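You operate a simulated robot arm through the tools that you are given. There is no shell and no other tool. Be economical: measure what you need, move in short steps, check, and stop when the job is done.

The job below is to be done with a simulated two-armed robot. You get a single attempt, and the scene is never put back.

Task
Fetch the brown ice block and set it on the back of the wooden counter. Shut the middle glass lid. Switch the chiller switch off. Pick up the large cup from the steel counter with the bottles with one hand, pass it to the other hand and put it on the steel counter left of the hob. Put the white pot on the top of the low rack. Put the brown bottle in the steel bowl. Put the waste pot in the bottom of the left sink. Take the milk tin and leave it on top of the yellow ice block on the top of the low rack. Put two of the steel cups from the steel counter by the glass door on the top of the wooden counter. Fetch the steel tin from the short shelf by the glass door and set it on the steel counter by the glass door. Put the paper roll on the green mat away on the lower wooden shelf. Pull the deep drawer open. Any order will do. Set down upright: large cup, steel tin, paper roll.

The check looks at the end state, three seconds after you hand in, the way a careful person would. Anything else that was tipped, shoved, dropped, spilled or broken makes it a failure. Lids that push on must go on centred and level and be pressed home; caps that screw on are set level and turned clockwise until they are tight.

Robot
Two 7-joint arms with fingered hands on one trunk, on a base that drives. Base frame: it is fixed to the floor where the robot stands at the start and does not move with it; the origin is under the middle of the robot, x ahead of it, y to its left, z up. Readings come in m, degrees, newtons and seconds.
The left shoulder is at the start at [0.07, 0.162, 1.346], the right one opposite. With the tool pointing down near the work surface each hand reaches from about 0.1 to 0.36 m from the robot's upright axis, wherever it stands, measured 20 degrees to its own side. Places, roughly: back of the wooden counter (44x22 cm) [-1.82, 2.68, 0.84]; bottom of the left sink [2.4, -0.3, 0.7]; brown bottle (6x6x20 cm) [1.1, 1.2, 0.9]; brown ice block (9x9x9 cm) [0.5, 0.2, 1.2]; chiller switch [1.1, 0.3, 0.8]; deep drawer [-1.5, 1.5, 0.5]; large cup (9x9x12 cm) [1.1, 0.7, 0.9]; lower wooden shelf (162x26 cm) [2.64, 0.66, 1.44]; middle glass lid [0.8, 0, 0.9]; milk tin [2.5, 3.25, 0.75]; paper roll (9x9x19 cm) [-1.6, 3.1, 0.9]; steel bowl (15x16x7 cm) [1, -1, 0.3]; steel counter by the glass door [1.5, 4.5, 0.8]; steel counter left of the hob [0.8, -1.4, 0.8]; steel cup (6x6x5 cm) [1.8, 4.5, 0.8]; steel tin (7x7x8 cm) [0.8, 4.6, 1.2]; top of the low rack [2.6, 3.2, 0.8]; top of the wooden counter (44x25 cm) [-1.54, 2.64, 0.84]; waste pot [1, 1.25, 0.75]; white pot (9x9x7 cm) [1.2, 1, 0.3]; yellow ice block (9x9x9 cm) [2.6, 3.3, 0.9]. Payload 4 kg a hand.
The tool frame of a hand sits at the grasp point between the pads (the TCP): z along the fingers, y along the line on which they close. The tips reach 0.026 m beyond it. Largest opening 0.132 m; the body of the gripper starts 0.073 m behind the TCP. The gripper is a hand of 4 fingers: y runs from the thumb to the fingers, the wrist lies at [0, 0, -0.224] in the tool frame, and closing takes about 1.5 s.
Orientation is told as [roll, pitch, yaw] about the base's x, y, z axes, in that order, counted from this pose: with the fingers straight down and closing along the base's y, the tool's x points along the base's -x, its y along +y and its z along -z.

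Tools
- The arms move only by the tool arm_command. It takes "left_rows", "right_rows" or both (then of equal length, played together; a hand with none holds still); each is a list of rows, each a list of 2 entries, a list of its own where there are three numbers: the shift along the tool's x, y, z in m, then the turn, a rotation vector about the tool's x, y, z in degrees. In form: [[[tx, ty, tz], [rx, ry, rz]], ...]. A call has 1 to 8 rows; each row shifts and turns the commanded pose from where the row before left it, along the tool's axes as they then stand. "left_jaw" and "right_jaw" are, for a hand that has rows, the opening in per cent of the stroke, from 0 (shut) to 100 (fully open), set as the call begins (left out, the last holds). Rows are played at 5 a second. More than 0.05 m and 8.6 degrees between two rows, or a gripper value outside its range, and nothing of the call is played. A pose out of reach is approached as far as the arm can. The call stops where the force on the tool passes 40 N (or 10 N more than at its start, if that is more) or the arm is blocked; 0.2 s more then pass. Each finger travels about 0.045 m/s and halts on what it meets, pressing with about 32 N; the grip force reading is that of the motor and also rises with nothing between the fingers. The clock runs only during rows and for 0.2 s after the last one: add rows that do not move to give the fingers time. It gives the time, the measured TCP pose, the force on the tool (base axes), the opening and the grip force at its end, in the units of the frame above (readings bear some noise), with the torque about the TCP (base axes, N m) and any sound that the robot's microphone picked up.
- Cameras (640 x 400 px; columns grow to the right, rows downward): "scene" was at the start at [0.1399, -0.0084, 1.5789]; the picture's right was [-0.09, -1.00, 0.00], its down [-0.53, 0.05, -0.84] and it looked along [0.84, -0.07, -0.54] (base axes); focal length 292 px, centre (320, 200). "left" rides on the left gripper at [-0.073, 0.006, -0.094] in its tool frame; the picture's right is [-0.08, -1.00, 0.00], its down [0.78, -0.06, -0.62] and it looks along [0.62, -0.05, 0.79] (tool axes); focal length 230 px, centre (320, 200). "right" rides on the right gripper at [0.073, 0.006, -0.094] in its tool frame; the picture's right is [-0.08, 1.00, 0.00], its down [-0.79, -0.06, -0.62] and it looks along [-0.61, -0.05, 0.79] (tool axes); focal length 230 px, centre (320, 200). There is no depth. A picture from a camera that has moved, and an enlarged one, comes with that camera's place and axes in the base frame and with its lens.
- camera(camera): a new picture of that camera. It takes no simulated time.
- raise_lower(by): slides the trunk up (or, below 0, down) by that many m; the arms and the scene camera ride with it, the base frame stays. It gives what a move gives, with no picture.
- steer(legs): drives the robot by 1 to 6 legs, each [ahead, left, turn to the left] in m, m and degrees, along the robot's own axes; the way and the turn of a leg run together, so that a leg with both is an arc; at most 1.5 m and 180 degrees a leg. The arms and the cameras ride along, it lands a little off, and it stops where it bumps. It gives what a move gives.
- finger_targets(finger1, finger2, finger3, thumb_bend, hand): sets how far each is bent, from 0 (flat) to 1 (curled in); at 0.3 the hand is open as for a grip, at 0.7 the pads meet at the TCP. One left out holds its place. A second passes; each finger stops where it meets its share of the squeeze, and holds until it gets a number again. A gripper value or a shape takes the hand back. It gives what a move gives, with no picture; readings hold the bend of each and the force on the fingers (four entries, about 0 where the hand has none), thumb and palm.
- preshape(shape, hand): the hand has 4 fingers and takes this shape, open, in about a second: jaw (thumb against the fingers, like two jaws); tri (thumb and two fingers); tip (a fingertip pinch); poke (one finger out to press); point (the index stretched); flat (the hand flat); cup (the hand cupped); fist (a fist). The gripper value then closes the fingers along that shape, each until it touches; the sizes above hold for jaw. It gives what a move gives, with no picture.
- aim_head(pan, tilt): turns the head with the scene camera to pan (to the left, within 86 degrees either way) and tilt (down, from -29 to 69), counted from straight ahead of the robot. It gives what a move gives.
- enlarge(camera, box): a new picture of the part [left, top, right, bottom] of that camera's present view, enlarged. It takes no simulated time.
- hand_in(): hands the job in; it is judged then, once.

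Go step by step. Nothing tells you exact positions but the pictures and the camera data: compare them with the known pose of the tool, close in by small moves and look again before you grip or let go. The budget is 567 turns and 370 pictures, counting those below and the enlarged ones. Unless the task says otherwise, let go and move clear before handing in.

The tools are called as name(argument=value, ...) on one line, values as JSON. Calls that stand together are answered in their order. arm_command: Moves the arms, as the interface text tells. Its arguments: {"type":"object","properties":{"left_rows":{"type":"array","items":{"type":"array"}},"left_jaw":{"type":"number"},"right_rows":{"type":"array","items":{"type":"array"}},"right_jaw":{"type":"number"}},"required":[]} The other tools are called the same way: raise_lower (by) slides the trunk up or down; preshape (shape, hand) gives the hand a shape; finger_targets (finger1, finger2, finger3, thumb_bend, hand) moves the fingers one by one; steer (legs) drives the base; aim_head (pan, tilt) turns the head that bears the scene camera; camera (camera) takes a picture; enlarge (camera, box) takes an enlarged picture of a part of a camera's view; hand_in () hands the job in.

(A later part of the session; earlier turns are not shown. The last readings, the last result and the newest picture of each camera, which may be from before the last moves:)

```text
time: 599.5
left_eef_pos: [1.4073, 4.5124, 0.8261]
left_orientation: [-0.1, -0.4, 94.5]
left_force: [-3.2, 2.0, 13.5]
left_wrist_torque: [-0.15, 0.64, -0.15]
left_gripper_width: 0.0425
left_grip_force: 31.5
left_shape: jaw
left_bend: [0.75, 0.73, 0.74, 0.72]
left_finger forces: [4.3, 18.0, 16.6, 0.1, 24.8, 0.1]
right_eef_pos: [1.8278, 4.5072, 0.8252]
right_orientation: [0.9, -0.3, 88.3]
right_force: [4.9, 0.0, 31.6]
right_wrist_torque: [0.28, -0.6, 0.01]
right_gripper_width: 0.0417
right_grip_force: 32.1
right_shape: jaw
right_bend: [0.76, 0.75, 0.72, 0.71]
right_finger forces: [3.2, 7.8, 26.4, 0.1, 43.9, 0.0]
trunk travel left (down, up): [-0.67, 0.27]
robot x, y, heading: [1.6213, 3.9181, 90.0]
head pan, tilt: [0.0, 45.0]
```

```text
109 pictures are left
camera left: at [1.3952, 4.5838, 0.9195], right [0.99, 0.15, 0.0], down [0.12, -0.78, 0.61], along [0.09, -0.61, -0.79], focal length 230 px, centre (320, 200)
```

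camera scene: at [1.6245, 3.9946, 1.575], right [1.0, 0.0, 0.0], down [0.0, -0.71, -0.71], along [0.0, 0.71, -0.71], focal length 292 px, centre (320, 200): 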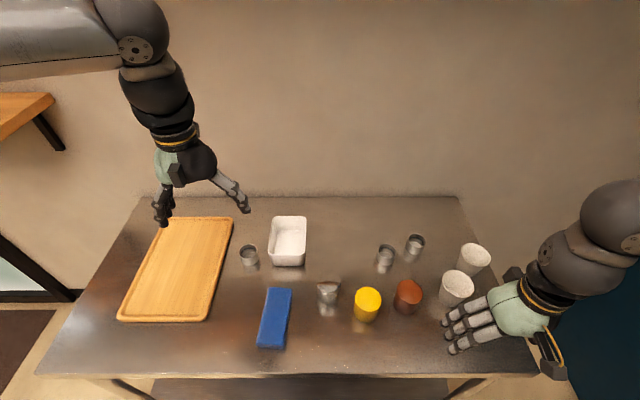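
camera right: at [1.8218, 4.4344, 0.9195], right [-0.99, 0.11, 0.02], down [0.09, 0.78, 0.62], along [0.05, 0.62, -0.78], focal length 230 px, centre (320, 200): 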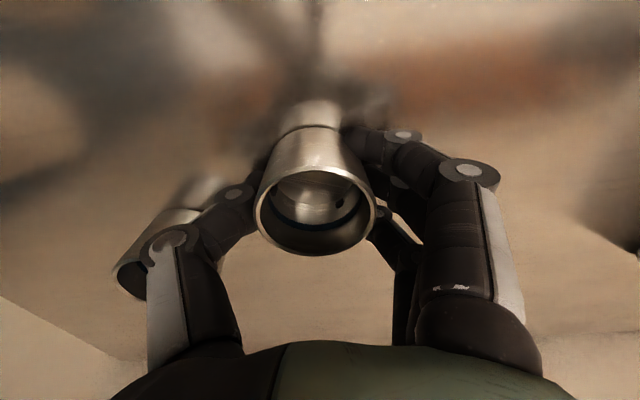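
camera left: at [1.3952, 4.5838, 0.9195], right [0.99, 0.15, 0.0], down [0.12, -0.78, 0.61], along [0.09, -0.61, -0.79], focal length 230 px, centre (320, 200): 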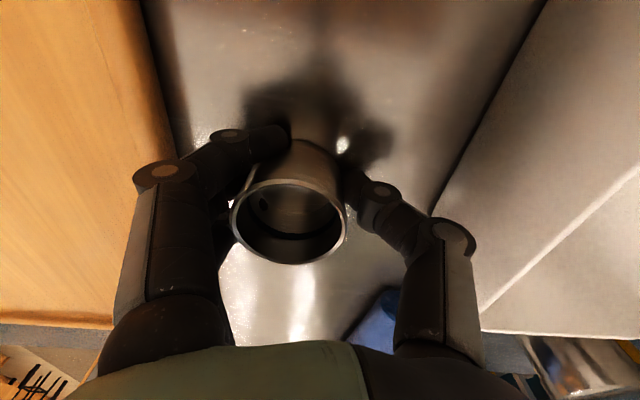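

Both cups are gripped (fingertips just touching the counter). Lifting both.

arm_command(right_rows=[[[0, 0, -0.01], [0, 0, 0]], [[0, 0, -0.03], [0, 0, 0]], [[0, 0, -0.04], [0, 0, 0]], [[0, 0, -0.04], [0, 0, 0]], [[0, 0, -0.04], [0, 0, 0]]], left_rows=[[[0, 0, -0.01], [0, 0, 0]], [[0, 0, -0.03], [0, 0, 0]], [[0, 0, -0.04], [0, 0, 0]], [[0, 0, -0.04], [0, 0, 0]], [[0, 0, -0.04], [0, 0, 0]]], right_jaw=15, left_jaw=15)

camera(camera="scene")

camera(camera="left")

camera(camera="right")

```text
time: 600.7
left_eef_pos: [1.4061, 4.5139, 0.9849]
left_orientation: [0.1, -0.1, 94.4]
left_force: [0.6, 0.0, -0.9]
left_wrist_torque: [0.0, -0.02, 0.01]
left_gripper_width: 0.0418
left_grip_force: 32.1
left_shape: jaw
left_bend: [0.75, 0.72, 0.73, 0.72]
left_finger forces: [3.9, 13.4, 12.3, 0.1, 26.9, 0.1]
right_eef_pos: [1.8297, 4.5041, 0.9868]
right_orientation: [0.8, -0.1, 88.4]
right_force: [0.5, -0.3, -0.9]
right_wrist_torque: [0.03, -0.03, 0.02]
right_gripper_width: 0.0389
right_grip_force: 32.2
right_shape: jaw
right_bend: [0.76, 0.74, 0.7, 0.71]
right_finger forces: [5.1, 10.0, 15.1, 0.0, 28.5, 0.0]
trunk travel left (down, up): [-0.67, 0.27]
robot x, y, heading: [1.6211, 3.9207, 90.2]
head pan, tilt: [0.0, 45.0]
```

```text
108 pictures are left
camera scene: at [1.6242, 4.048, 1.4052], right [1.0, 0.0, 0.0], down [0.0, -0.71, -0.71], along [0.0, 0.71, -0.71], focal length 292 px, centre (320, 200)
```

scene: 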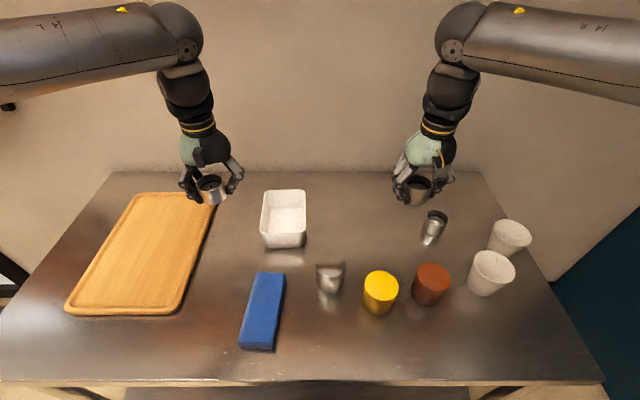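

```text
107 pictures are left
camera left: at [1.3949, 4.5855, 1.0781], right [0.99, 0.16, 0.0], down [0.12, -0.78, 0.61], along [0.09, -0.61, -0.79], focal length 230 px, centre (320, 200)
```

left: 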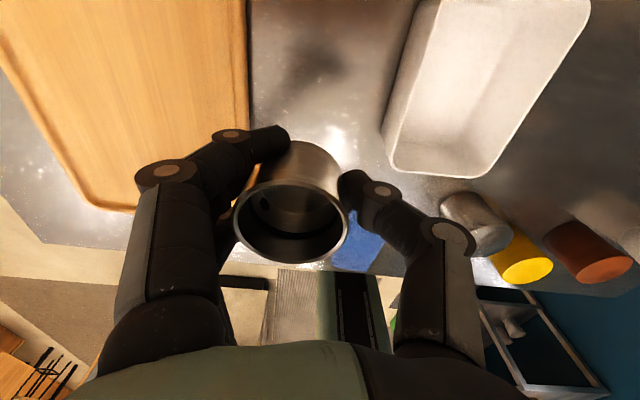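

```text
106 pictures are left
camera right: at [1.8232, 4.432, 1.08], right [-0.99, 0.11, 0.02], down [0.09, 0.78, 0.62], along [0.05, 0.61, -0.79], focal length 230 px, centre (320, 200)
```

right: 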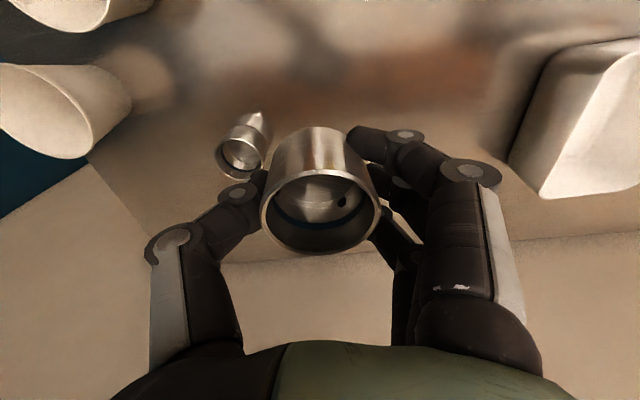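

Both cups are held upright. Carrying them to the wooden counter.

raise_lower(by=0.25)

steer(legs=[[-0.5, 0, 0], [0, 0, 90], [1.1, 0, 0], [0.9, 0, 0], [0, 0.7, 0]])

camera(camera="scene")

```text
time: 603.3
left_eef_pos: [1.4083, 4.5161, 1.2333]
left_orientation: [0.1, 0.0, 94.5]
left_force: [-1.0, 0.5, -1.4]
left_wrist_torque: [-0.02, -0.01, 0.01]
left_gripper_width: 0.0417
left_grip_force: 32.0
left_shape: jaw
left_bend: [0.75, 0.72, 0.73, 0.72]
left_finger forces: [4.0, 13.5, 12.2, 0.0, 26.8, 0.0]
right_eef_pos: [1.8302, 4.5071, 1.2351]
right_orientation: [0.9, 0.0, 88.4]
right_force: [0.1, 0.3, -1.8]
right_wrist_torque: [-0.02, 0.0, 0.01]
right_gripper_width: 0.0392
right_grip_force: 32.2
right_shape: jaw
right_bend: [0.76, 0.74, 0.7, 0.71]
right_finger forces: [5.0, 9.9, 15.1, 0.0, 28.6, 0.0]
trunk travel left (down, up): [-0.92, 0.02]
robot x, y, heading: [1.6231, 3.9188, 90.1]
head pan, tilt: [0.0, 45.0]
```

```text
time: 623.0
left_eef_pos: [-0.958, 2.4713, 1.2341]
left_orientation: [0.1, -0.1, -174.2]
left_force: [0.4, 0.7, -1.2]
left_wrist_torque: [0.0, -0.05, -0.01]
left_gripper_width: 0.0417
left_grip_force: 32.2
left_shape: jaw
left_bend: [0.75, 0.72, 0.73, 0.72]
left_finger forces: [4.3, 13.5, 12.3, 0.0, 28.0, 0.0]
right_eef_pos: [-0.9605, 2.8941, 1.2349]
right_orientation: [1.1, 0.0, 179.7]
right_force: [0.1, 0.0, -1.2]
right_wrist_torque: [-0.02, 0.0, 0.01]
right_gripper_width: 0.0389
right_grip_force: 32.0
right_shape: jaw
right_bend: [0.76, 0.74, 0.7, 0.71]
right_finger forces: [4.3, 10.1, 15.1, 0.0, 28.2, 0.0]
trunk travel left (down, up): [-0.92, 0.02]
robot x, y, heading: [-0.3675, 2.7021, -179.0]
head pan, tilt: [0.0, 45.0]
```

```text
105 pictures are left
camera scene: at [-0.4994, 2.6987, 1.655], right [-0.02, 1.0, 0.0], down [0.71, 0.02, -0.71], along [-0.71, -0.02, -0.71], focal length 292 px, centre (320, 200)
```

scene: 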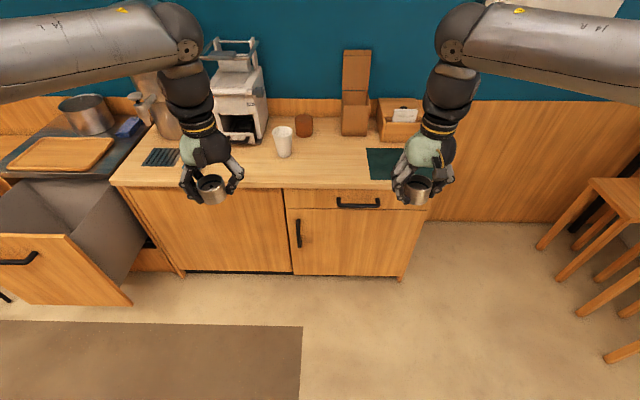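

I'll bring the hands inward and drive up to the counter.

arm_command(left_rows=[[[0, -0.04, 0], [0, 0, 0]], [[0, -0.04, 0], [0, 0, 0]], [[0, -0.04, 0], [0, 0, 0]], [[0, -0.035, 0], [0, 0, 0]]], right_rows=[[[0, 0.022, 0], [0, 0, 0]], [[0, 0.022, 0], [0, 0, 0]], [[0, 0.022, 0], [0, 0, 0]], [[0, 0.02, 0], [0, 0, 0]]])

steer(legs=[[0.55, 0, -1]])

camera(camera="scene")

```text
time: 624.0
left_eef_pos: [-0.9745, 2.6262, 1.234]
left_orientation: [0.1, 0.0, -174.1]
left_force: [-0.6, 0.4, -1.0]
left_wrist_torque: [-0.03, 0.0, 0.02]
left_gripper_width: 0.0421
left_grip_force: 32.3
left_shape: jaw
left_bend: [0.75, 0.72, 0.73, 0.72]
left_finger forces: [4.2, 13.6, 12.3, 0.1, 28.1, 0.0]
right_eef_pos: [-0.9622, 2.8066, 1.2343]
right_orientation: [1.0, 0.0, 179.8]
right_force: [0.3, -0.2, -1.7]
right_wrist_torque: [-0.01, -0.01, 0.0]
right_gripper_width: 0.0387
right_grip_force: 32.5
right_shape: jaw
right_bend: [0.76, 0.74, 0.7, 0.71]
right_finger forces: [4.4, 10.1, 15.2, 0.0, 28.3, 0.0]
trunk travel left (down, up): [-0.92, 0.02]
robot x, y, heading: [-0.3715, 2.6987, -178.8]
head pan, tilt: [0.0, 45.0]
```

```text
time: 627.1
left_eef_pos: [-1.4941, 2.6111, 1.2346]
left_orientation: [0.1, -0.1, -174.1]
left_force: [0.9, 0.0, -1.3]
left_wrist_torque: [0.03, 0.01, -0.01]
left_gripper_width: 0.0419
left_grip_force: 32.4
left_shape: jaw
left_bend: [0.75, 0.72, 0.73, 0.72]
left_finger forces: [4.1, 13.5, 12.4, 0.0, 28.1, 0.0]
right_eef_pos: [-1.4827, 2.7929, 1.2359]
right_orientation: [0.9, -0.2, 179.9]
right_force: [0.2, 0.6, -0.7]
right_wrist_torque: [-0.03, 0.0, 0.01]
right_gripper_width: 0.0386
right_grip_force: 32.0
right_shape: jaw
right_bend: [0.76, 0.74, 0.7, 0.71]
right_finger forces: [4.2, 10.1, 15.1, 0.0, 28.3, 0.1]
trunk travel left (down, up): [-0.92, 0.02]
robot x, y, heading: [-0.8904, 2.6894, -178.7]
head pan, tilt: [0.0, 45.0]
```

```text
104 pictures are left
camera scene: at [-1.0192, 2.6844, 1.6552], right [-0.02, 1.0, 0.0], down [0.71, 0.02, -0.71], along [-0.71, -0.02, -0.71], focal length 292 px, centre (320, 200)
```

scene: 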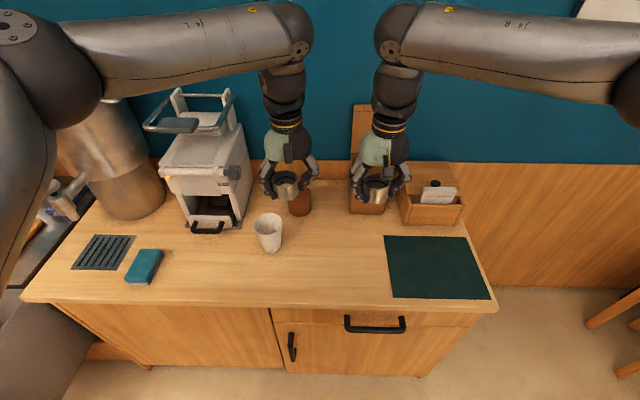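

steer(legs=[[0.035, -0.03, -1.2]])

raise_lower(by=-0.32)

camera(camera="scene")

```text
time: 628.0
left_eef_pos: [-1.5256, 2.6457, 1.238]
left_orientation: [-0.3, -0.4, -175.2]
left_force: [0.2, -0.9, -0.4]
left_wrist_torque: [0.07, 0.07, -0.03]
left_gripper_width: 0.0421
left_grip_force: 31.9
left_shape: jaw
left_bend: [0.75, 0.72, 0.73, 0.72]
left_finger forces: [4.2, 13.7, 12.4, 0.0, 28.0, 0.0]
right_eef_pos: [-1.51, 2.8255, 1.2395]
right_orientation: [0.6, -0.4, 178.8]
right_force: [1.5, -1.2, -0.5]
right_wrist_torque: [0.08, 0.05, 0.0]
right_gripper_width: 0.0387
right_grip_force: 31.5
right_shape: jaw
right_bend: [0.76, 0.74, 0.7, 0.71]
right_finger forces: [4.3, 10.0, 15.1, 0.0, 28.3, 0.0]
trunk travel left (down, up): [-0.92, 0.02]
robot x, y, heading: [-0.9245, 2.7179, -180.1]
head pan, tilt: [0.0, 45.0]
```

```text
time: 631.2
left_eef_pos: [-1.5321, 2.6519, 0.9144]
left_orientation: [0.1, 0.1, -175.1]
left_force: [0.3, 0.6, -1.0]
left_wrist_torque: [0.0, 0.01, -0.01]
left_gripper_width: 0.0418
left_grip_force: 32.2
left_shape: jaw
left_bend: [0.75, 0.72, 0.73, 0.72]
left_finger forces: [4.2, 13.7, 12.4, 0.0, 28.0, 0.0]
right_eef_pos: [-1.5161, 2.8322, 0.9165]
right_orientation: [1.0, 0.0, 178.7]
right_force: [0.6, 0.2, -0.4]
right_wrist_torque: [-0.02, -0.03, -0.02]
right_gripper_width: 0.0388
right_grip_force: 32.2
right_shape: jaw
right_bend: [0.76, 0.74, 0.7, 0.71]
right_finger forces: [4.2, 10.1, 15.0, 0.0, 28.3, 0.0]
trunk travel left (down, up): [-0.6, 0.34]
robot x, y, heading: [-0.9259, 2.7143, -179.9]
head pan, tilt: [0.0, 45.0]
```

```text
103 pictures are left
camera scene: at [-1.0566, 2.7155, 1.335], right [0.0, 1.0, 0.0], down [0.71, 0.0, -0.71], along [-0.71, 0.0, -0.71], focal length 292 px, centre (320, 200)
```

scene: 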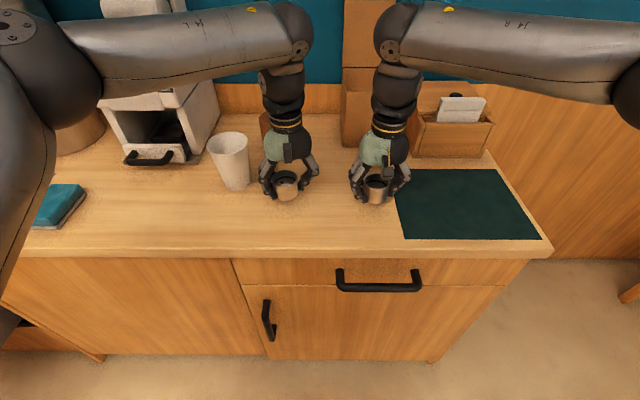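

arm_command(left_rows=[[[0, 0, 0.015], [0, 0, 0]], [[0, 0, 0.015], [0, 0, 0]], [[0, 0, 0.008], [0, 0, 0]], [[0, 0, 0], [0, 0, 0]]], right_rows=[[[0, 0.015, 0.015], [0, 0, 0]], [[0, 0, 0.015], [0, 0, 0]], [[0, 0, 0.008], [0, 0, 0]], [[0, 0, 0], [0, 0, 0]]])

arm_command(left_rows=[[[0, 0, 0.004], [0, 0, 0]], [[0, 0, 0.003], [0, 0, 0]], [[0, 0, 0], [0, 0, 0]]], right_rows=[[[0, 0, 0.004], [0, 0, 0]], [[0, 0, 0.003], [0, 0, 0]], [[0, 0, 0], [0, 0, 0]]])

```text
time: 632.2
left_eef_pos: [-1.5331, 2.6521, 0.8773]
left_orientation: [0.0, -0.1, -175.2]
left_force: [-0.6, 0.4, 3.6]
left_wrist_torque: [-0.15, -0.1, -0.01]
left_gripper_width: 0.0418
left_grip_force: 31.8
left_shape: jaw
left_bend: [0.75, 0.72, 0.73, 0.72]
left_finger forces: [4.1, 14.9, 14.7, 0.1, 28.3, 0.1]
right_eef_pos: [-1.5165, 2.8171, 0.8773]
right_orientation: [1.0, 0.0, 178.8]
right_force: [0.8, 0.2, 0.0]
right_wrist_torque: [0.0, 0.05, -0.01]
right_gripper_width: 0.0386
right_grip_force: 32.3
right_shape: jaw
right_bend: [0.76, 0.74, 0.7, 0.71]
right_finger forces: [4.4, 10.2, 15.7, 0.0, 28.3, 0.0]
trunk travel left (down, up): [-0.6, 0.34]
robot x, y, heading: [-0.9262, 2.7182, -180.0]
head pan, tilt: [0.0, 45.0]
```

```text
time: 633.0
left_eef_pos: [-1.5335, 2.6516, 0.8768]
left_orientation: [-0.1, -0.8, -175.1]
left_force: [3.8, -0.8, 16.4]
left_wrist_torque: [-0.69, -0.42, 0.12]
left_gripper_width: 0.0415
left_grip_force: 32.0
left_shape: jaw
left_bend: [0.75, 0.73, 0.74, 0.72]
left_finger forces: [4.7, 19.1, 22.1, 0.0, 26.8, 0.0]
right_eef_pos: [-1.5167, 2.8163, 0.8766]
right_orientation: [1.2, -0.6, 178.6]
right_force: [2.0, 0.7, 11.5]
right_wrist_torque: [-0.1, 0.22, 0.01]
right_gripper_width: 0.0392
right_grip_force: 32.4
right_shape: jaw
right_bend: [0.76, 0.74, 0.71, 0.71]
right_finger forces: [4.3, 9.3, 27.3, 0.1, 31.2, 0.0]
trunk travel left (down, up): [-0.6, 0.34]
robot x, y, heading: [-0.9275, 2.7147, -179.6]
head pan, tilt: [0.0, 45.0]
stopped in row 3 (left hand): the force on the tool passed its limit at 41 N (the readings are from after the stop); the commanded pose is now the measured one
```

Both cups stand on the counter. Relieving and opening both hands partly.

arm_command(left_rows=[[[0, 0, -0.002], [0, 0, 0]], [[0, 0, 0], [0, 0, 0]], [[0, 0, 0], [0, 0, 0]], [[0, 0, 0], [0, 0, 0]]], right_rows=[[[0, 0, -0.002], [0, 0, 0]], [[0, 0, 0], [0, 0, 0]], [[0, 0, 0], [0, 0, 0]], [[0, 0, 0], [0, 0, 0]]], left_jaw=62, right_jaw=62)

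arm_command(left_rows=[[[0, 0, -0.02], [0, 0, 0]], [[0, 0, -0.04], [0, 0, 0]], [[0, 0, -0.04], [0, 0, 0]], [[0, 0, -0.04], [0, 0, 0]]], right_rows=[[[0, 0, -0.02], [0, 0, 0]], [[0, 0, -0.04], [0, 0, 0]], [[0, 0, -0.04], [0, 0, 0]], [[0, 0, -0.04], [0, 0, 0]]])

camera(camera="scene")

```text
time: 634.0
left_eef_pos: [-1.5341, 2.6527, 0.8769]
left_orientation: [-0.2, -0.8, -175.1]
left_force: [-0.4, 7.2, 16.8]
left_wrist_torque: [-0.54, -0.22, 0.08]
left_gripper_width: 0.0766
left_grip_force: 0.0
left_shape: jaw
left_bend: [0.72, 0.73, 0.74, 0.69]
left_finger forces: [3.1, 6.2, 7.6, 0.0, 0.0, 0.0]
right_eef_pos: [-1.5162, 2.8163, 0.8769]
right_orientation: [1.2, -0.4, 178.7]
right_force: [0.2, -2.8, 5.6]
right_wrist_torque: [0.28, -0.06, -0.04]
right_gripper_width: 0.0811
right_grip_force: 0.1
right_shape: jaw
right_bend: [0.71, 0.71, 0.71, 0.72]
right_finger forces: [0.0, 0.0, 0.0, 0.0, 5.6, 0.0]
trunk travel left (down, up): [-0.6, 0.34]
robot x, y, heading: [-0.9247, 2.7175, -179.7]
head pan, tilt: [0.0, 45.0]
```

```text
time: 635.0
left_eef_pos: [-1.5301, 2.6519, 1.0153]
left_orientation: [-0.1, -0.5, -175.1]
left_force: [0.9, -0.1, -0.6]
left_wrist_torque: [0.01, 0.04, -0.01]
left_gripper_width: 0.0815
left_grip_force: 0.1
left_shape: jaw
left_bend: [0.71, 0.71, 0.71, 0.69]
left_finger forces: [0.0, 0.0, 0.0, 0.0, 0.0, 0.0]
right_eef_pos: [-1.5171, 2.8168, 1.0165]
right_orientation: [1.1, -0.3, 178.7]
right_force: [0.9, 0.6, -0.1]
right_wrist_torque: [-0.03, 0.02, -0.03]
right_gripper_width: 0.0818
right_grip_force: 0.0
right_shape: jaw
right_bend: [0.71, 0.71, 0.71, 0.69]
right_finger forces: [0.0, 0.1, 0.0, 0.1, 0.0, 0.0]
trunk travel left (down, up): [-0.6, 0.34]
robot x, y, heading: [-0.9255, 2.7155, -179.8]
head pan, tilt: [0.0, 45.0]
```

```text
102 pictures are left
camera scene: at [-1.054, 2.7155, 1.3352], right [0.0, 1.0, 0.0], down [0.71, 0.0, -0.71], along [-0.71, 0.0, -0.71], focal length 292 px, centre (320, 200)
```

scene: 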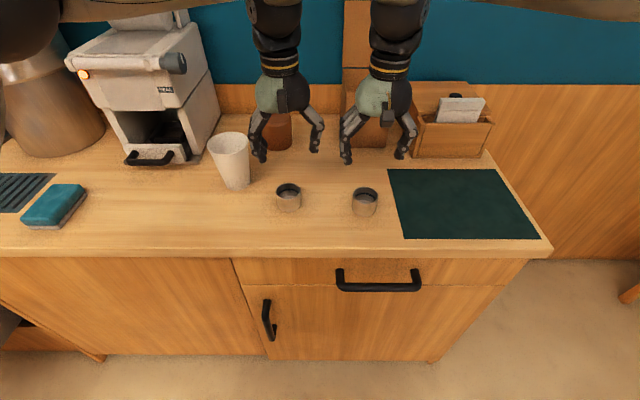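

Both cups stand on the wooden counter. Last: the steel tin. Retreating and driving to the short shelf.

raise_lower(by=0.33)

steer(legs=[[-0.6, 0, 0], [0, -0.75, 0], [0, 0, -90], [0, -0.9, 0]])

aim_head(pan=-10, tilt=22)

camera(camera="scene")

```text
time: 638.3
left_eef_pos: [-1.533, 2.6519, 1.344]
left_orientation: [-0.2, -0.5, -175.2]
left_force: [-0.4, 0.1, 0.0]
left_wrist_torque: [-0.02, -0.01, -0.02]
left_gripper_width: 0.0818
left_grip_force: 0.1
left_shape: jaw
left_bend: [0.71, 0.71, 0.71, 0.69]
left_finger forces: [0.0, 0.1, 0.0, 0.0, 0.0, 0.0]
right_eef_pos: [-1.5196, 2.8165, 1.3453]
right_orientation: [1.1, -0.3, 178.7]
right_force: [0.2, 0.0, -0.3]
right_wrist_torque: [0.02, 0.03, 0.01]
right_gripper_width: 0.0816
right_grip_force: 0.0
right_shape: jaw
right_bend: [0.71, 0.71, 0.71, 0.69]
right_finger forces: [0.1, 0.1, 0.1, 0.0, 0.0, 0.0]
trunk travel left (down, up): [-0.93, 0.01]
robot x, y, heading: [-0.924, 2.7203, -179.7]
head pan, tilt: [0.0, 45.0]
```

```text
time: 653.5
left_eef_pos: [0.5174, 4.0719, 1.3448]
left_orientation: [-0.1, -0.5, 94.5]
left_force: [-0.9, -0.1, 0.5]
left_wrist_torque: [-0.04, 0.01, 0.02]
left_gripper_width: 0.0814
left_grip_force: 0.1
left_shape: jaw
left_bend: [0.71, 0.71, 0.71, 0.69]
left_finger forces: [0.0, 0.0, 0.0, 0.1, 0.0, 0.0]
right_eef_pos: [0.6832, 4.0569, 1.3457]
right_orientation: [1.0, -0.2, 88.2]
right_force: [0.0, -0.1, 0.3]
right_wrist_torque: [0.01, 0.0, 0.02]
right_gripper_width: 0.0816
right_grip_force: 0.1
right_shape: jaw
right_bend: [0.71, 0.71, 0.71, 0.69]
right_finger forces: [0.0, 0.0, 0.1, 0.1, 0.0, 0.0]
trunk travel left (down, up): [-0.93, 0.01]
robot x, y, heading: [0.5807, 3.4606, 89.9]
head pan, tilt: [0.0, 45.0]
```

```text
time: 654.4
left_eef_pos: [0.5197, 4.0725, 1.3443]
left_orientation: [0.0, -0.5, 94.5]
left_force: [-0.3, -0.6, 0.0]
left_wrist_torque: [0.0, 0.03, 0.01]
left_gripper_width: 0.0817
left_grip_force: 0.0
left_shape: jaw
left_bend: [0.71, 0.71, 0.71, 0.69]
left_finger forces: [0.0, 0.0, 0.0, 0.0, 0.0, 0.0]
right_eef_pos: [0.6841, 4.0573, 1.3463]
right_orientation: [1.2, -0.3, 88.3]
right_force: [0.7, -0.5, 0.8]
right_wrist_torque: [0.0, 0.01, -0.04]
right_gripper_width: 0.0814
right_grip_force: 0.1
right_shape: jaw
right_bend: [0.71, 0.71, 0.71, 0.69]
right_finger forces: [0.0, 0.0, 0.0, 0.0, 0.0, 0.0]
trunk travel left (down, up): [-0.93, 0.01]
robot x, y, heading: [0.5784, 3.4657, 89.8]
head pan, tilt: [-10.0, 22.0]
```

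```text
101 pictures are left
camera scene: at [0.5975, 3.606, 1.7004], right [0.98, -0.18, 0.0], down [-0.07, -0.37, -0.93], along [0.16, 0.91, -0.38], focal length 292 px, centre (320, 200)
```

scene: 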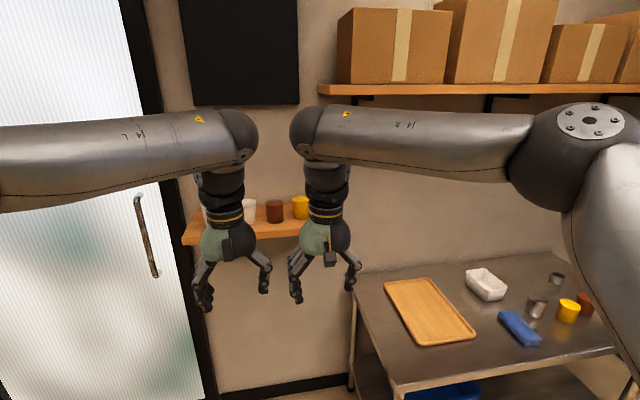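

arm_command(left_rows=[[[0.02, 0.04, 0], [0, 0, 0]], [[0.02, 0.04, 0], [0, 0, 0]], [[0.02, 0.04, 0], [0, 0, 0]], [[0.02, 0.04, 0], [0, 0, 0]], [[0.02, 0.04, 0], [0, 0, 0]]], right_rows=[[[0, -0.045, 0], [0, 0, 0]], [[0, -0.045, 0], [0, 0, 0]], [[0, -0.045, 0], [0, 0, 0]], [[0, -0.045, 0], [0, 0, 0]], [[0, -0.04, 0], [0, 0, 0]]], left_jaw=100, right_jaw=100)

camera(camera="scene")

enlarge(camera="scene", box=[170, 150, 400, 280])

```text
time: 655.6
left_eef_pos: [0.3268, 3.9541, 1.3446]
left_orientation: [-0.1, -0.5, 94.4]
left_force: [0.8, -0.1, 0.0]
left_wrist_torque: [0.01, -0.04, -0.01]
left_gripper_width: 0.1318
left_grip_force: 0.0
left_shape: jaw
left_bend: [0.3, 0.3, 0.3, 0.3]
left_finger forces: [0.0, 0.1, 0.1, 0.0, 0.0, 0.0]
right_eef_pos: [0.9049, 4.0471, 1.3446]
right_orientation: [1.0, -0.4, 88.4]
right_force: [0.2, -0.1, -0.1]
right_wrist_torque: [0.04, 0.0, 0.0]
right_gripper_width: 0.1321
right_grip_force: 0.0
right_shape: jaw
right_bend: [0.3, 0.3, 0.3, 0.3]
right_finger forces: [0.1, 0.0, 0.1, 0.0, 0.0, 0.1]
trunk travel left (down, up): [-0.93, 0.01]
robot x, y, heading: [0.5794, 3.4633, 90.1]
head pan, tilt: [-10.0, 22.0]
```

```text
100 pictures are left
camera scene: at [0.5955, 3.603, 1.7007], right [0.98, -0.18, 0.0], down [-0.07, -0.37, -0.93], along [0.16, 0.91, -0.37], focal length 292 px, centre (320, 200)
```

scene: 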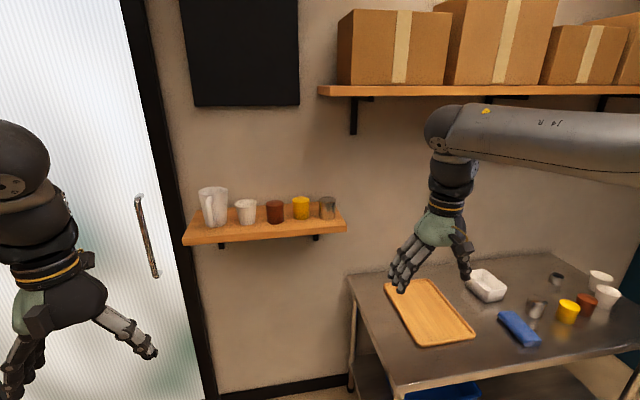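

```text
2.78 times, centred on (285, 215) of scene
camera zoom: at [0.5955, 3.603, 1.7007], right [0.98, -0.18, 0.0], down [-0.07, -0.37, -0.93], along [0.16, 0.91, -0.37], focal length 813 px, centre (417, 158)
```

zoom: 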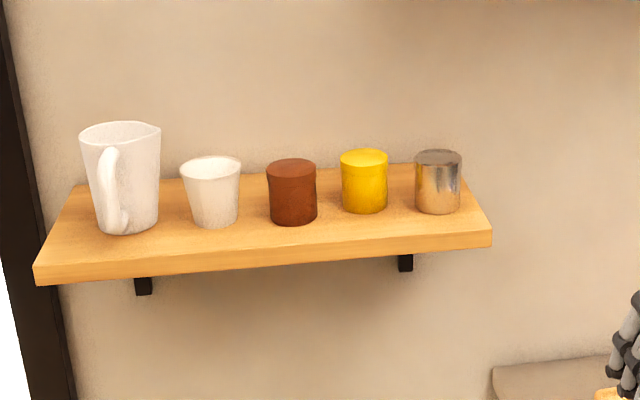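

The steel tin is at the right end of the shelf, about (0.80, 4.60), top ≈1.29. I'll tuck the left hand back to keep it clear of the jug, then approach.

arm_command(left_rows=[[[0.04, 0, 0.02], [0, 0, 0]], [[0.04, 0, 0.02], [0, 0, 0]], [[0.04, 0, 0.02], [0, 0, 0]], [[0.04, 0, 0.02], [0, 0, 0]], [[0.04, 0, 0.02], [0, 0, 0]], [[0.04, 0, 0.02], [0, 0, 0]]])

steer(legs=[[0.35, 0, 0]])

aim_head(pan=-5, tilt=35)

camera(camera="scene")

camera(camera="right")

```text
time: 657.0
left_eef_pos: [0.3403, 3.8107, 1.2656]
left_orientation: [-0.1, -0.5, 94.5]
left_force: [-0.4, 0.8, -0.2]
left_wrist_torque: [0.03, 0.01, -0.04]
left_gripper_width: 0.132
left_grip_force: 0.1
left_shape: jaw
left_bend: [0.3, 0.3, 0.3, 0.3]
left_finger forces: [0.0, 0.0, 0.0, 0.0, 0.0, 0.1]
left hand out of reach, approached as far as the arm can: row 4, 5, 6
right_eef_pos: [0.9049, 4.0499, 1.3424]
right_orientation: [1.1, -0.3, 88.2]
right_force: [-0.3, 0.5, -1.3]
right_wrist_torque: [0.03, 0.01, -0.01]
right_gripper_width: 0.1319
right_grip_force: 0.1
right_shape: jaw
right_bend: [0.3, 0.3, 0.3, 0.3]
right_finger forces: [0.0, 0.0, 0.1, 0.0, 0.0, 0.0]
trunk travel left (down, up): [-0.93, 0.01]
robot x, y, heading: [0.5788, 3.4656, 89.8]
head pan, tilt: [-10.0, 22.0]
```

```text
time: 659.3
left_eef_pos: [0.343, 4.1614, 1.2664]
left_orientation: [-0.1, -0.6, 94.2]
left_force: [-0.9, 0.1, 0.2]
left_wrist_torque: [0.05, 0.0, 0.0]
left_gripper_width: 0.1322
left_grip_force: 0.1
left_shape: jaw
left_bend: [0.3, 0.3, 0.3, 0.3]
left_finger forces: [0.1, 0.0, 0.0, 0.0, 0.0, 0.0]
right_eef_pos: [0.9111, 4.3974, 1.3442]
right_orientation: [1.1, -0.5, 88.1]
right_force: [0.6, -0.8, 0.9]
right_wrist_torque: [0.03, 0.01, 0.0]
right_gripper_width: 0.1318
right_grip_force: 0.0
right_shape: jaw
right_bend: [0.3, 0.3, 0.3, 0.3]
right_finger forces: [0.0, 0.0, 0.1, 0.0, 0.0, 0.1]
trunk travel left (down, up): [-0.93, 0.01]
robot x, y, heading: [0.5819, 3.8135, 89.6]
head pan, tilt: [-10.0, 22.0]
```

```text
time: 660.0
left_eef_pos: [0.3429, 4.1631, 1.2655]
left_orientation: [-0.1, -0.5, 94.1]
left_force: [-0.7, -0.4, 0.2]
left_wrist_torque: [-0.02, 0.02, -0.02]
left_gripper_width: 0.1316
left_grip_force: 0.0
left_shape: jaw
left_bend: [0.3, 0.3, 0.3, 0.3]
left_finger forces: [0.0, 0.1, 0.0, 0.0, 0.0, 0.1]
right_eef_pos: [0.9108, 4.3998, 1.3437]
right_orientation: [1.1, -0.3, 88.1]
right_force: [-0.3, 0.6, -0.1]
right_wrist_torque: [0.0, -0.03, 0.04]
right_gripper_width: 0.1319
right_grip_force: 0.1
right_shape: jaw
right_bend: [0.3, 0.3, 0.3, 0.3]
right_finger forces: [0.1, 0.1, 0.0, 0.1, 0.0, 0.1]
trunk travel left (down, up): [-0.93, 0.01]
robot x, y, heading: [0.5833, 3.8138, 89.3]
head pan, tilt: [-5.0, 35.0]
```

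```text
98 pictures are left
camera scene: at [0.5909, 3.9531, 1.6799], right [1.0, -0.09, 0.0], down [-0.05, -0.57, -0.82], along [0.08, 0.82, -0.57], focal length 292 px, centre (320, 200)
```

scene: 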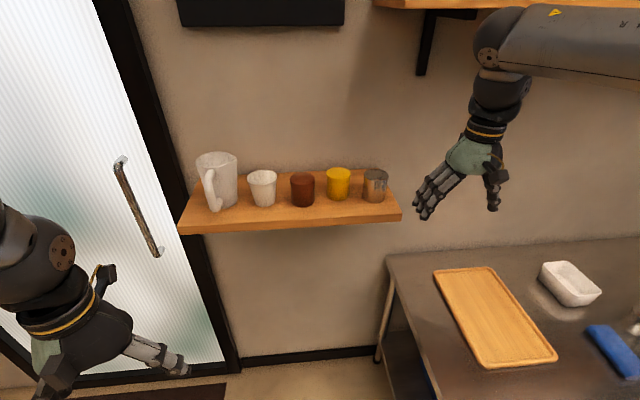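

```text
97 pictures are left
camera right: at [0.9038, 4.3267, 1.4367], right [-0.99, 0.11, 0.02], down [0.1, 0.78, 0.62], along [0.05, 0.62, -0.78], focal length 230 px, centre (320, 200)
```

right: 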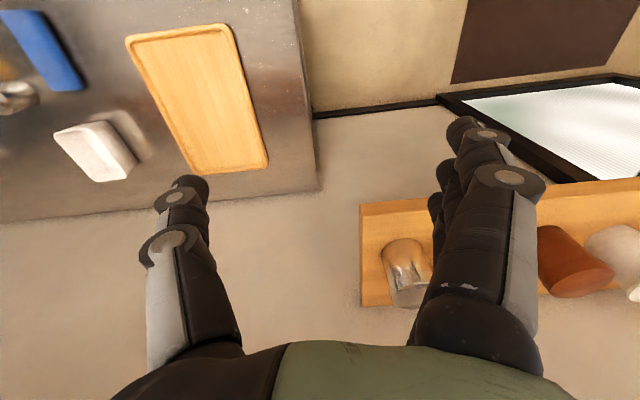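

Tin top at (0.809, 4.639, 1.278). Driving closer and moving the right hand above it.

steer(legs=[[0.2, 0, 0.4]])

arm_command(right_rows=[[[-0.01, 0.034, 0], [0, 0, 0]], [[-0.015, 0.034, 0], [0, 0, 0]], [[-0.013, 0.034, 0], [0, 0, 0]], [[0, 0, 0], [0, 0, 0]]], right_jaw=75)

camera(camera="right")

camera(camera="scene")

```text
time: 661.4
left_eef_pos: [0.3443, 4.2992, 1.268]
left_orientation: [-0.1, -0.7, 93.9]
left_force: [0.5, 0.2, 1.2]
left_wrist_torque: [0.0, 0.0, 0.0]
left_gripper_width: 0.1323
left_grip_force: 0.0
left_shape: jaw
left_bend: [0.3, 0.3, 0.3, 0.3]
left_finger forces: [0.1, 0.0, 0.0, 0.0, 0.0, 0.0]
right_eef_pos: [0.9113, 4.5293, 1.3412]
right_orientation: [0.7, 0.3, 88.6]
right_force: [-0.4, -0.2, -0.5]
right_wrist_torque: [-0.01, -0.01, -0.02]
right_gripper_width: 0.1321
right_grip_force: 0.0
right_shape: jaw
right_bend: [0.3, 0.3, 0.3, 0.3]
right_finger forces: [0.1, 0.0, 0.0, 0.0, 0.0, 0.1]
trunk travel left (down, up): [-0.93, 0.01]
robot x, y, heading: [0.5806, 3.9555, 89.4]
head pan, tilt: [-5.0, 35.0]
stopped in leg 1: the robot was blocked; the commanded pose is now the measured one
```

```text
time: 662.6
left_eef_pos: [0.3921, 4.2933, 1.2766]
left_orientation: [0.4, -1.7, 90.5]
left_force: [-0.9, 0.1, -0.3]
left_wrist_torque: [0.0, -0.09, 0.01]
left_gripper_width: 0.1319
left_grip_force: 0.0
left_shape: jaw
left_bend: [0.3, 0.3, 0.3, 0.3]
left_finger forces: [0.0, 0.0, 0.1, 0.0, 0.0, 0.0]
right_eef_pos: [0.8849, 4.535, 1.3371]
right_orientation: [1.0, 0.5, 84.1]
right_force: [-0.8, -1.2, 0.1]
right_wrist_torque: [0.01, -0.01, 0.01]
right_gripper_width: 0.0993
right_grip_force: 0.1
right_shape: jaw
right_bend: [0.63, 0.63, 0.63, 0.6]
right_finger forces: [0.0, 0.1, 0.0, 0.0, 0.0, 0.1]
trunk travel left (down, up): [-0.93, 0.01]
robot x, y, heading: [0.6006, 3.9574, 86.0]
head pan, tilt: [-5.0, 35.0]
stopped in row 4 (right hand): the arm was blocked; the commanded pose is now the measured one
```

```text
96 pictures are left
camera right: at [0.8737, 4.4639, 1.4312], right [-0.98, 0.18, 0.02], down [0.16, 0.78, 0.61], along [0.1, 0.6, -0.79], focal length 230 px, centre (320, 200)
```

right: 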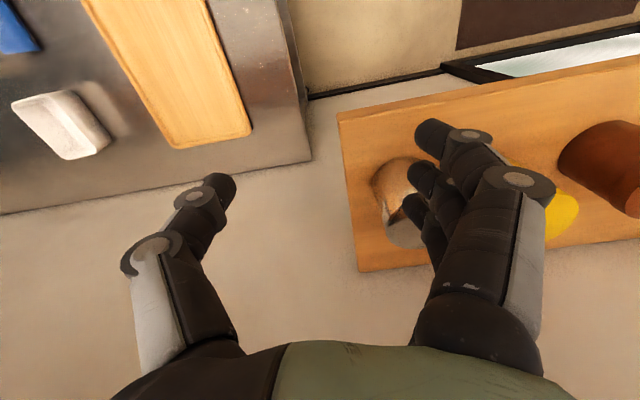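

```text
95 pictures are left
camera scene: at [0.6296, 4.0593, 1.6831], right [0.99, -0.16, -0.01], down [-0.1, -0.55, -0.83], along [0.12, 0.82, -0.56], focal length 292 px, centre (320, 200)
```

scene: 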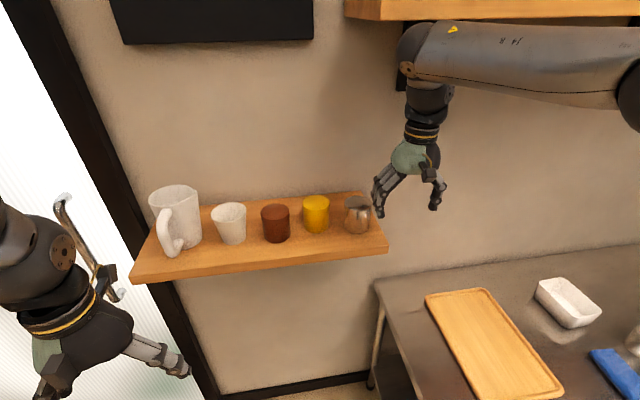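

The right forearm came up against the underside of the upper shelf near (0.8, 4.5, 1.67). I'll back off, square up, and tilt the hand 45° so the arm stays below that shelf.

steer(legs=[[-0.2, 0, 0], [0, 0, 4]])

arm_command(right_rows=[[[0, 0, 0], [0, -7.5, 0]], [[0, 0, 0], [0, -7.5, 0]], [[0, 0, 0], [0, -7.5, 0]], [[0, 0, 0], [0, -7.5, 0]], [[0, 0, 0], [0, -7.5, 0]], [[0, 0, 0], [0, -7.5, 0]]])

camera(camera="scene")

camera(camera="right")

```text
time: 664.7
left_eef_pos: [0.3427, 4.0976, 1.2652]
left_orientation: [0.1, -0.5, 95.0]
left_force: [0.0, 0.0, -0.4]
left_wrist_torque: [-0.02, 0.03, 0.03]
left_gripper_width: 0.132
left_grip_force: 0.1
left_shape: jaw
left_bend: [0.3, 0.3, 0.3, 0.3]
left_finger forces: [0.0, 0.0, 0.0, 0.1, 0.1, 0.0]
right_eef_pos: [0.8086, 4.3807, 1.3271]
right_orientation: [0.6, 1.4, 89.0]
right_force: [-0.3, 0.0, -0.2]
right_wrist_torque: [0.0, 0.06, -0.02]
right_gripper_width: 0.0993
right_grip_force: 0.1
right_shape: jaw
right_bend: [0.63, 0.63, 0.63, 0.6]
right_finger forces: [0.0, 0.0, 0.0, 0.0, 0.1, 0.0]
trunk travel left (down, up): [-0.93, 0.01]
robot x, y, heading: [0.5842, 3.7562, 90.6]
head pan, tilt: [-5.0, 35.0]
```

```text
time: 666.1
left_eef_pos: [0.3414, 4.0988, 1.2663]
left_orientation: [-0.1, -0.5, 95.1]
left_force: [-0.6, -0.7, 0.0]
left_wrist_torque: [-0.02, 0.01, -0.02]
left_gripper_width: 0.1319
left_grip_force: 0.1
left_shape: jaw
left_bend: [0.3, 0.3, 0.3, 0.3]
left_finger forces: [0.0, 0.0, 0.1, 0.0, 0.1, 0.1]
right_eef_pos: [0.8082, 4.3809, 1.3293]
right_orientation: [0.9, -43.8, 88.5]
right_force: [0.7, 0.0, 0.6]
right_wrist_torque: [-0.01, 0.03, 0.01]
right_gripper_width: 0.0996
right_grip_force: 0.1
right_shape: jaw
right_bend: [0.63, 0.63, 0.63, 0.6]
right_finger forces: [0.1, 0.0, 0.0, 0.0, 0.0, 0.1]
trunk travel left (down, up): [-0.93, 0.01]
robot x, y, heading: [0.5855, 3.7549, 90.5]
head pan, tilt: [-5.0, 35.0]
```

```text
94 pictures are left
camera scene: at [0.5933, 3.8932, 1.6799], right [1.0, -0.08, 0.0], down [-0.05, -0.57, -0.82], along [0.06, 0.82, -0.57], focal length 292 px, centre (320, 200)
```

scene: 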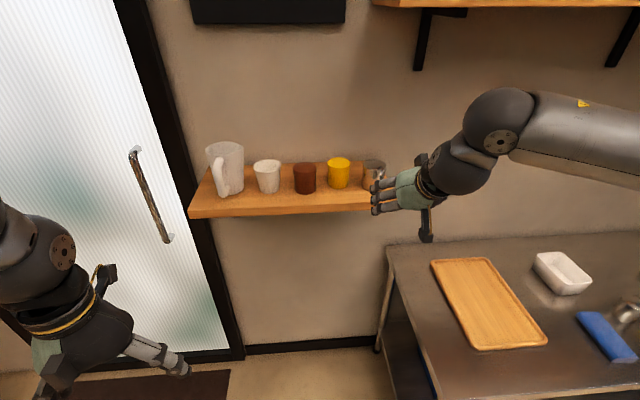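

```text
93 pictures are left
camera right: at [0.8001, 4.2638, 1.3454], right [-1.0, 0.07, 0.06], down [0.07, 0.14, 0.99], along [0.06, 0.99, -0.14], focal length 230 px, centre (320, 200)
```

right: 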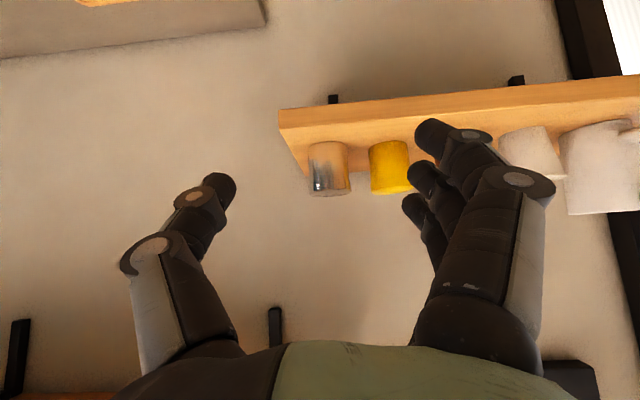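

The tin centre is (0.805, 4.645), spanning z 1.195–1.281. Driving 14 cm closer, then re-checking alignment.

steer(legs=[[0.14, 0, -0.5]])

camera(camera="right")

camera(camera="scene")

```text
time: 667.4
left_eef_pos: [0.3411, 4.2319, 1.2675]
left_orientation: [-0.1, -0.6, 94.9]
left_force: [0.1, 0.4, 1.4]
left_wrist_torque: [0.03, -0.01, 0.0]
left_gripper_width: 0.1319
left_grip_force: 0.1
left_shape: jaw
left_bend: [0.3, 0.3, 0.3, 0.3]
left_finger forces: [0.0, 0.1, 0.0, 0.0, 0.0, 0.0]
right_eef_pos: [0.8081, 4.5119, 1.3298]
right_orientation: [0.6, -43.8, 88.4]
right_force: [-0.2, -0.4, 0.8]
right_wrist_torque: [0.03, 0.0, -0.03]
right_gripper_width: 0.0991
right_grip_force: 0.0
right_shape: jaw
right_bend: [0.63, 0.63, 0.63, 0.6]
right_finger forces: [0.0, 0.1, 0.1, 0.1, 0.0, 0.0]
trunk travel left (down, up): [-0.93, 0.01]
robot x, y, heading: [0.5846, 3.8921, 90.2]
head pan, tilt: [-5.0, 35.0]
```

```text
92 pictures are left
camera right: at [0.8, 4.3947, 1.3469], right [-1.0, 0.08, 0.06], down [0.07, 0.14, 0.99], along [0.07, 0.99, -0.14], focal length 230 px, centre (320, 200)
```

right: 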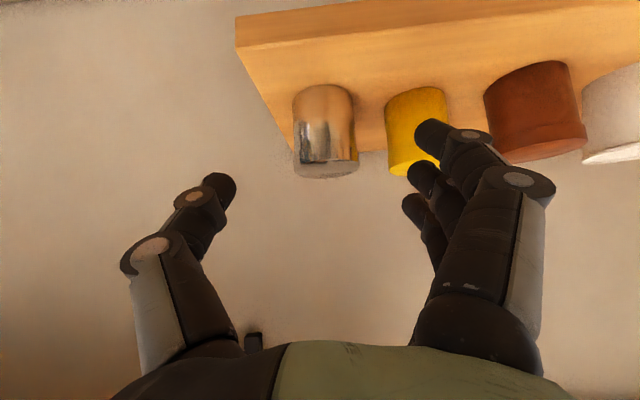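

```text
91 pictures are left
camera scene: at [0.5916, 4.024, 1.6803], right [1.0, -0.08, 0.0], down [-0.05, -0.57, -0.82], along [0.07, 0.82, -0.57], focal length 292 px, centre (320, 200)
```

scene: 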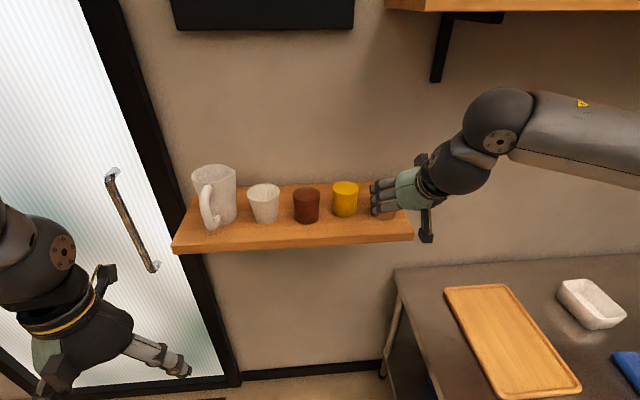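

Well aligned. Advancing most of the way.

arm_command(right_rows=[[[-0.0098, 0.001, 0.0302], [0, 0, 0]], [[-0.0098, 0.001, 0.0302], [0, 0, 0]], [[-0.0098, 0.001, 0.0302], [0, 0, 0]], [[0, 0, 0], [0, 0, 0]]])

camera(camera="right")

```text
time: 668.4
left_eef_pos: [0.3415, 4.234, 1.265]
left_orientation: [-0.1, -0.5, 94.8]
left_force: [0.2, -0.1, 0.5]
left_wrist_torque: [0.0, -0.02, -0.03]
left_gripper_width: 0.1318
left_grip_force: 0.2
left_shape: jaw
left_bend: [0.3, 0.3, 0.3, 0.3]
left_finger forces: [0.1, 0.0, 0.0, 0.1, 0.0, 0.0]
right_eef_pos: [0.8042, 4.5965, 1.2825]
right_orientation: [0.5, -43.5, 88.5]
right_force: [-0.2, -0.2, -1.5]
right_wrist_torque: [0.01, 0.02, 0.01]
right_gripper_width: 0.0993
right_grip_force: 0.1
right_shape: jaw
right_bend: [0.63, 0.63, 0.63, 0.6]
right_finger forces: [0.1, 0.0, 0.0, 0.0, 0.0, 0.1]
trunk travel left (down, up): [-0.93, 0.01]
robot x, y, heading: [0.5858, 3.891, 90.5]
head pan, tilt: [-5.0, 35.0]
```

```text
90 pictures are left
camera right: at [0.7964, 4.4801, 1.2998], right [-1.0, 0.08, 0.06], down [0.07, 0.14, 0.99], along [0.07, 0.99, -0.15], focal length 230 px, centre (320, 200)
```

right: 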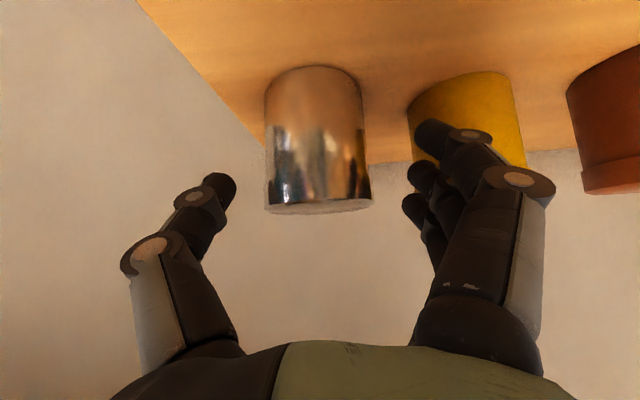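

arm_command(right_rows=[[[0, -0.001, 0], [0, 0, 0]], [[0, 0, 0], [0, 0, 0]], [[-0.01, 0, 0.029], [0, 0, 0]], [[-0.01, 0, 0.029], [0, 0, 0]], [[0, 0, 0], [0, 0, 0]]], right_jaw=68)

camera(camera="right")

enlarge(camera="scene", box=[300, 130, 480, 260])

```text
time: 669.6
left_eef_pos: [0.3419, 4.2334, 1.2655]
left_orientation: [-0.2, -0.6, 94.9]
left_force: [-0.9, -0.8, -0.6]
left_wrist_torque: [0.03, -0.02, 0.03]
left_gripper_width: 0.1317
left_grip_force: 0.1
left_shape: jaw
left_bend: [0.3, 0.3, 0.3, 0.3]
left_finger forces: [0.1, 0.0, 0.0, 0.1, 0.0, 0.0]
right_eef_pos: [0.8062, 4.6533, 1.2517]
right_orientation: [0.7, -43.7, 88.4]
right_force: [-0.6, -0.4, 0.3]
right_wrist_torque: [0.01, 0.0, -0.01]
right_gripper_width: 0.0899
right_grip_force: 0.1
right_shape: jaw
right_bend: [0.68, 0.69, 0.69, 0.65]
right_finger forces: [0.0, 0.1, 0.0, 0.0, 0.0, 0.1]
trunk travel left (down, up): [-0.93, 0.01]
robot x, y, heading: [0.5845, 3.89, 90.1]
head pan, tilt: [-5.0, 35.0]
```

```text
89 pictures are left
camera right: at [0.7974, 4.5359, 1.2688], right [-1.0, 0.08, 0.06], down [0.07, 0.14, 0.99], along [0.07, 0.99, -0.15], focal length 230 px, centre (320, 200)
```

right: 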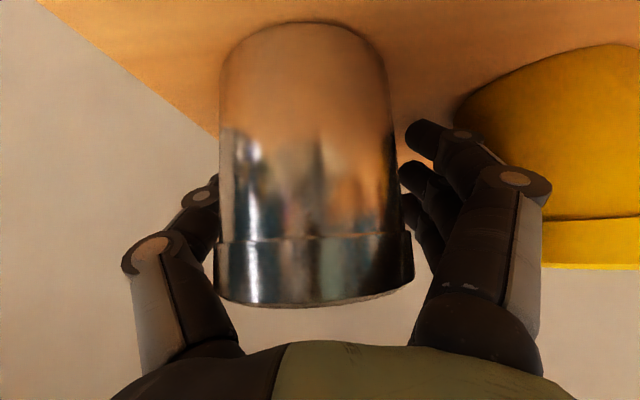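

```text
3.08 times, centred on (390, 195) of scene
camera zoom: at [0.5914, 4.0275, 1.6799], right [1.0, -0.08, 0.0], down [-0.05, -0.57, -0.82], along [0.07, 0.82, -0.57], focal length 899 px, centre (105, 215)
```

zoom: 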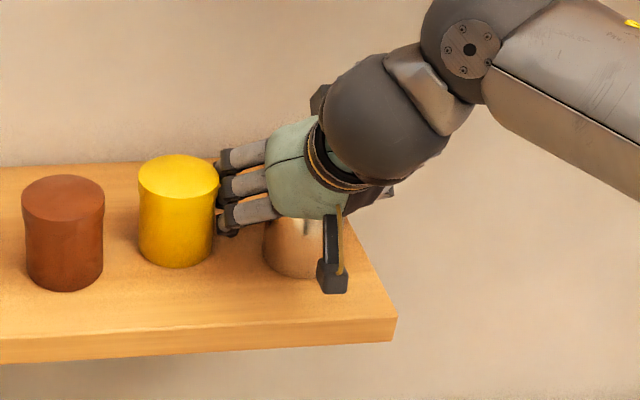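

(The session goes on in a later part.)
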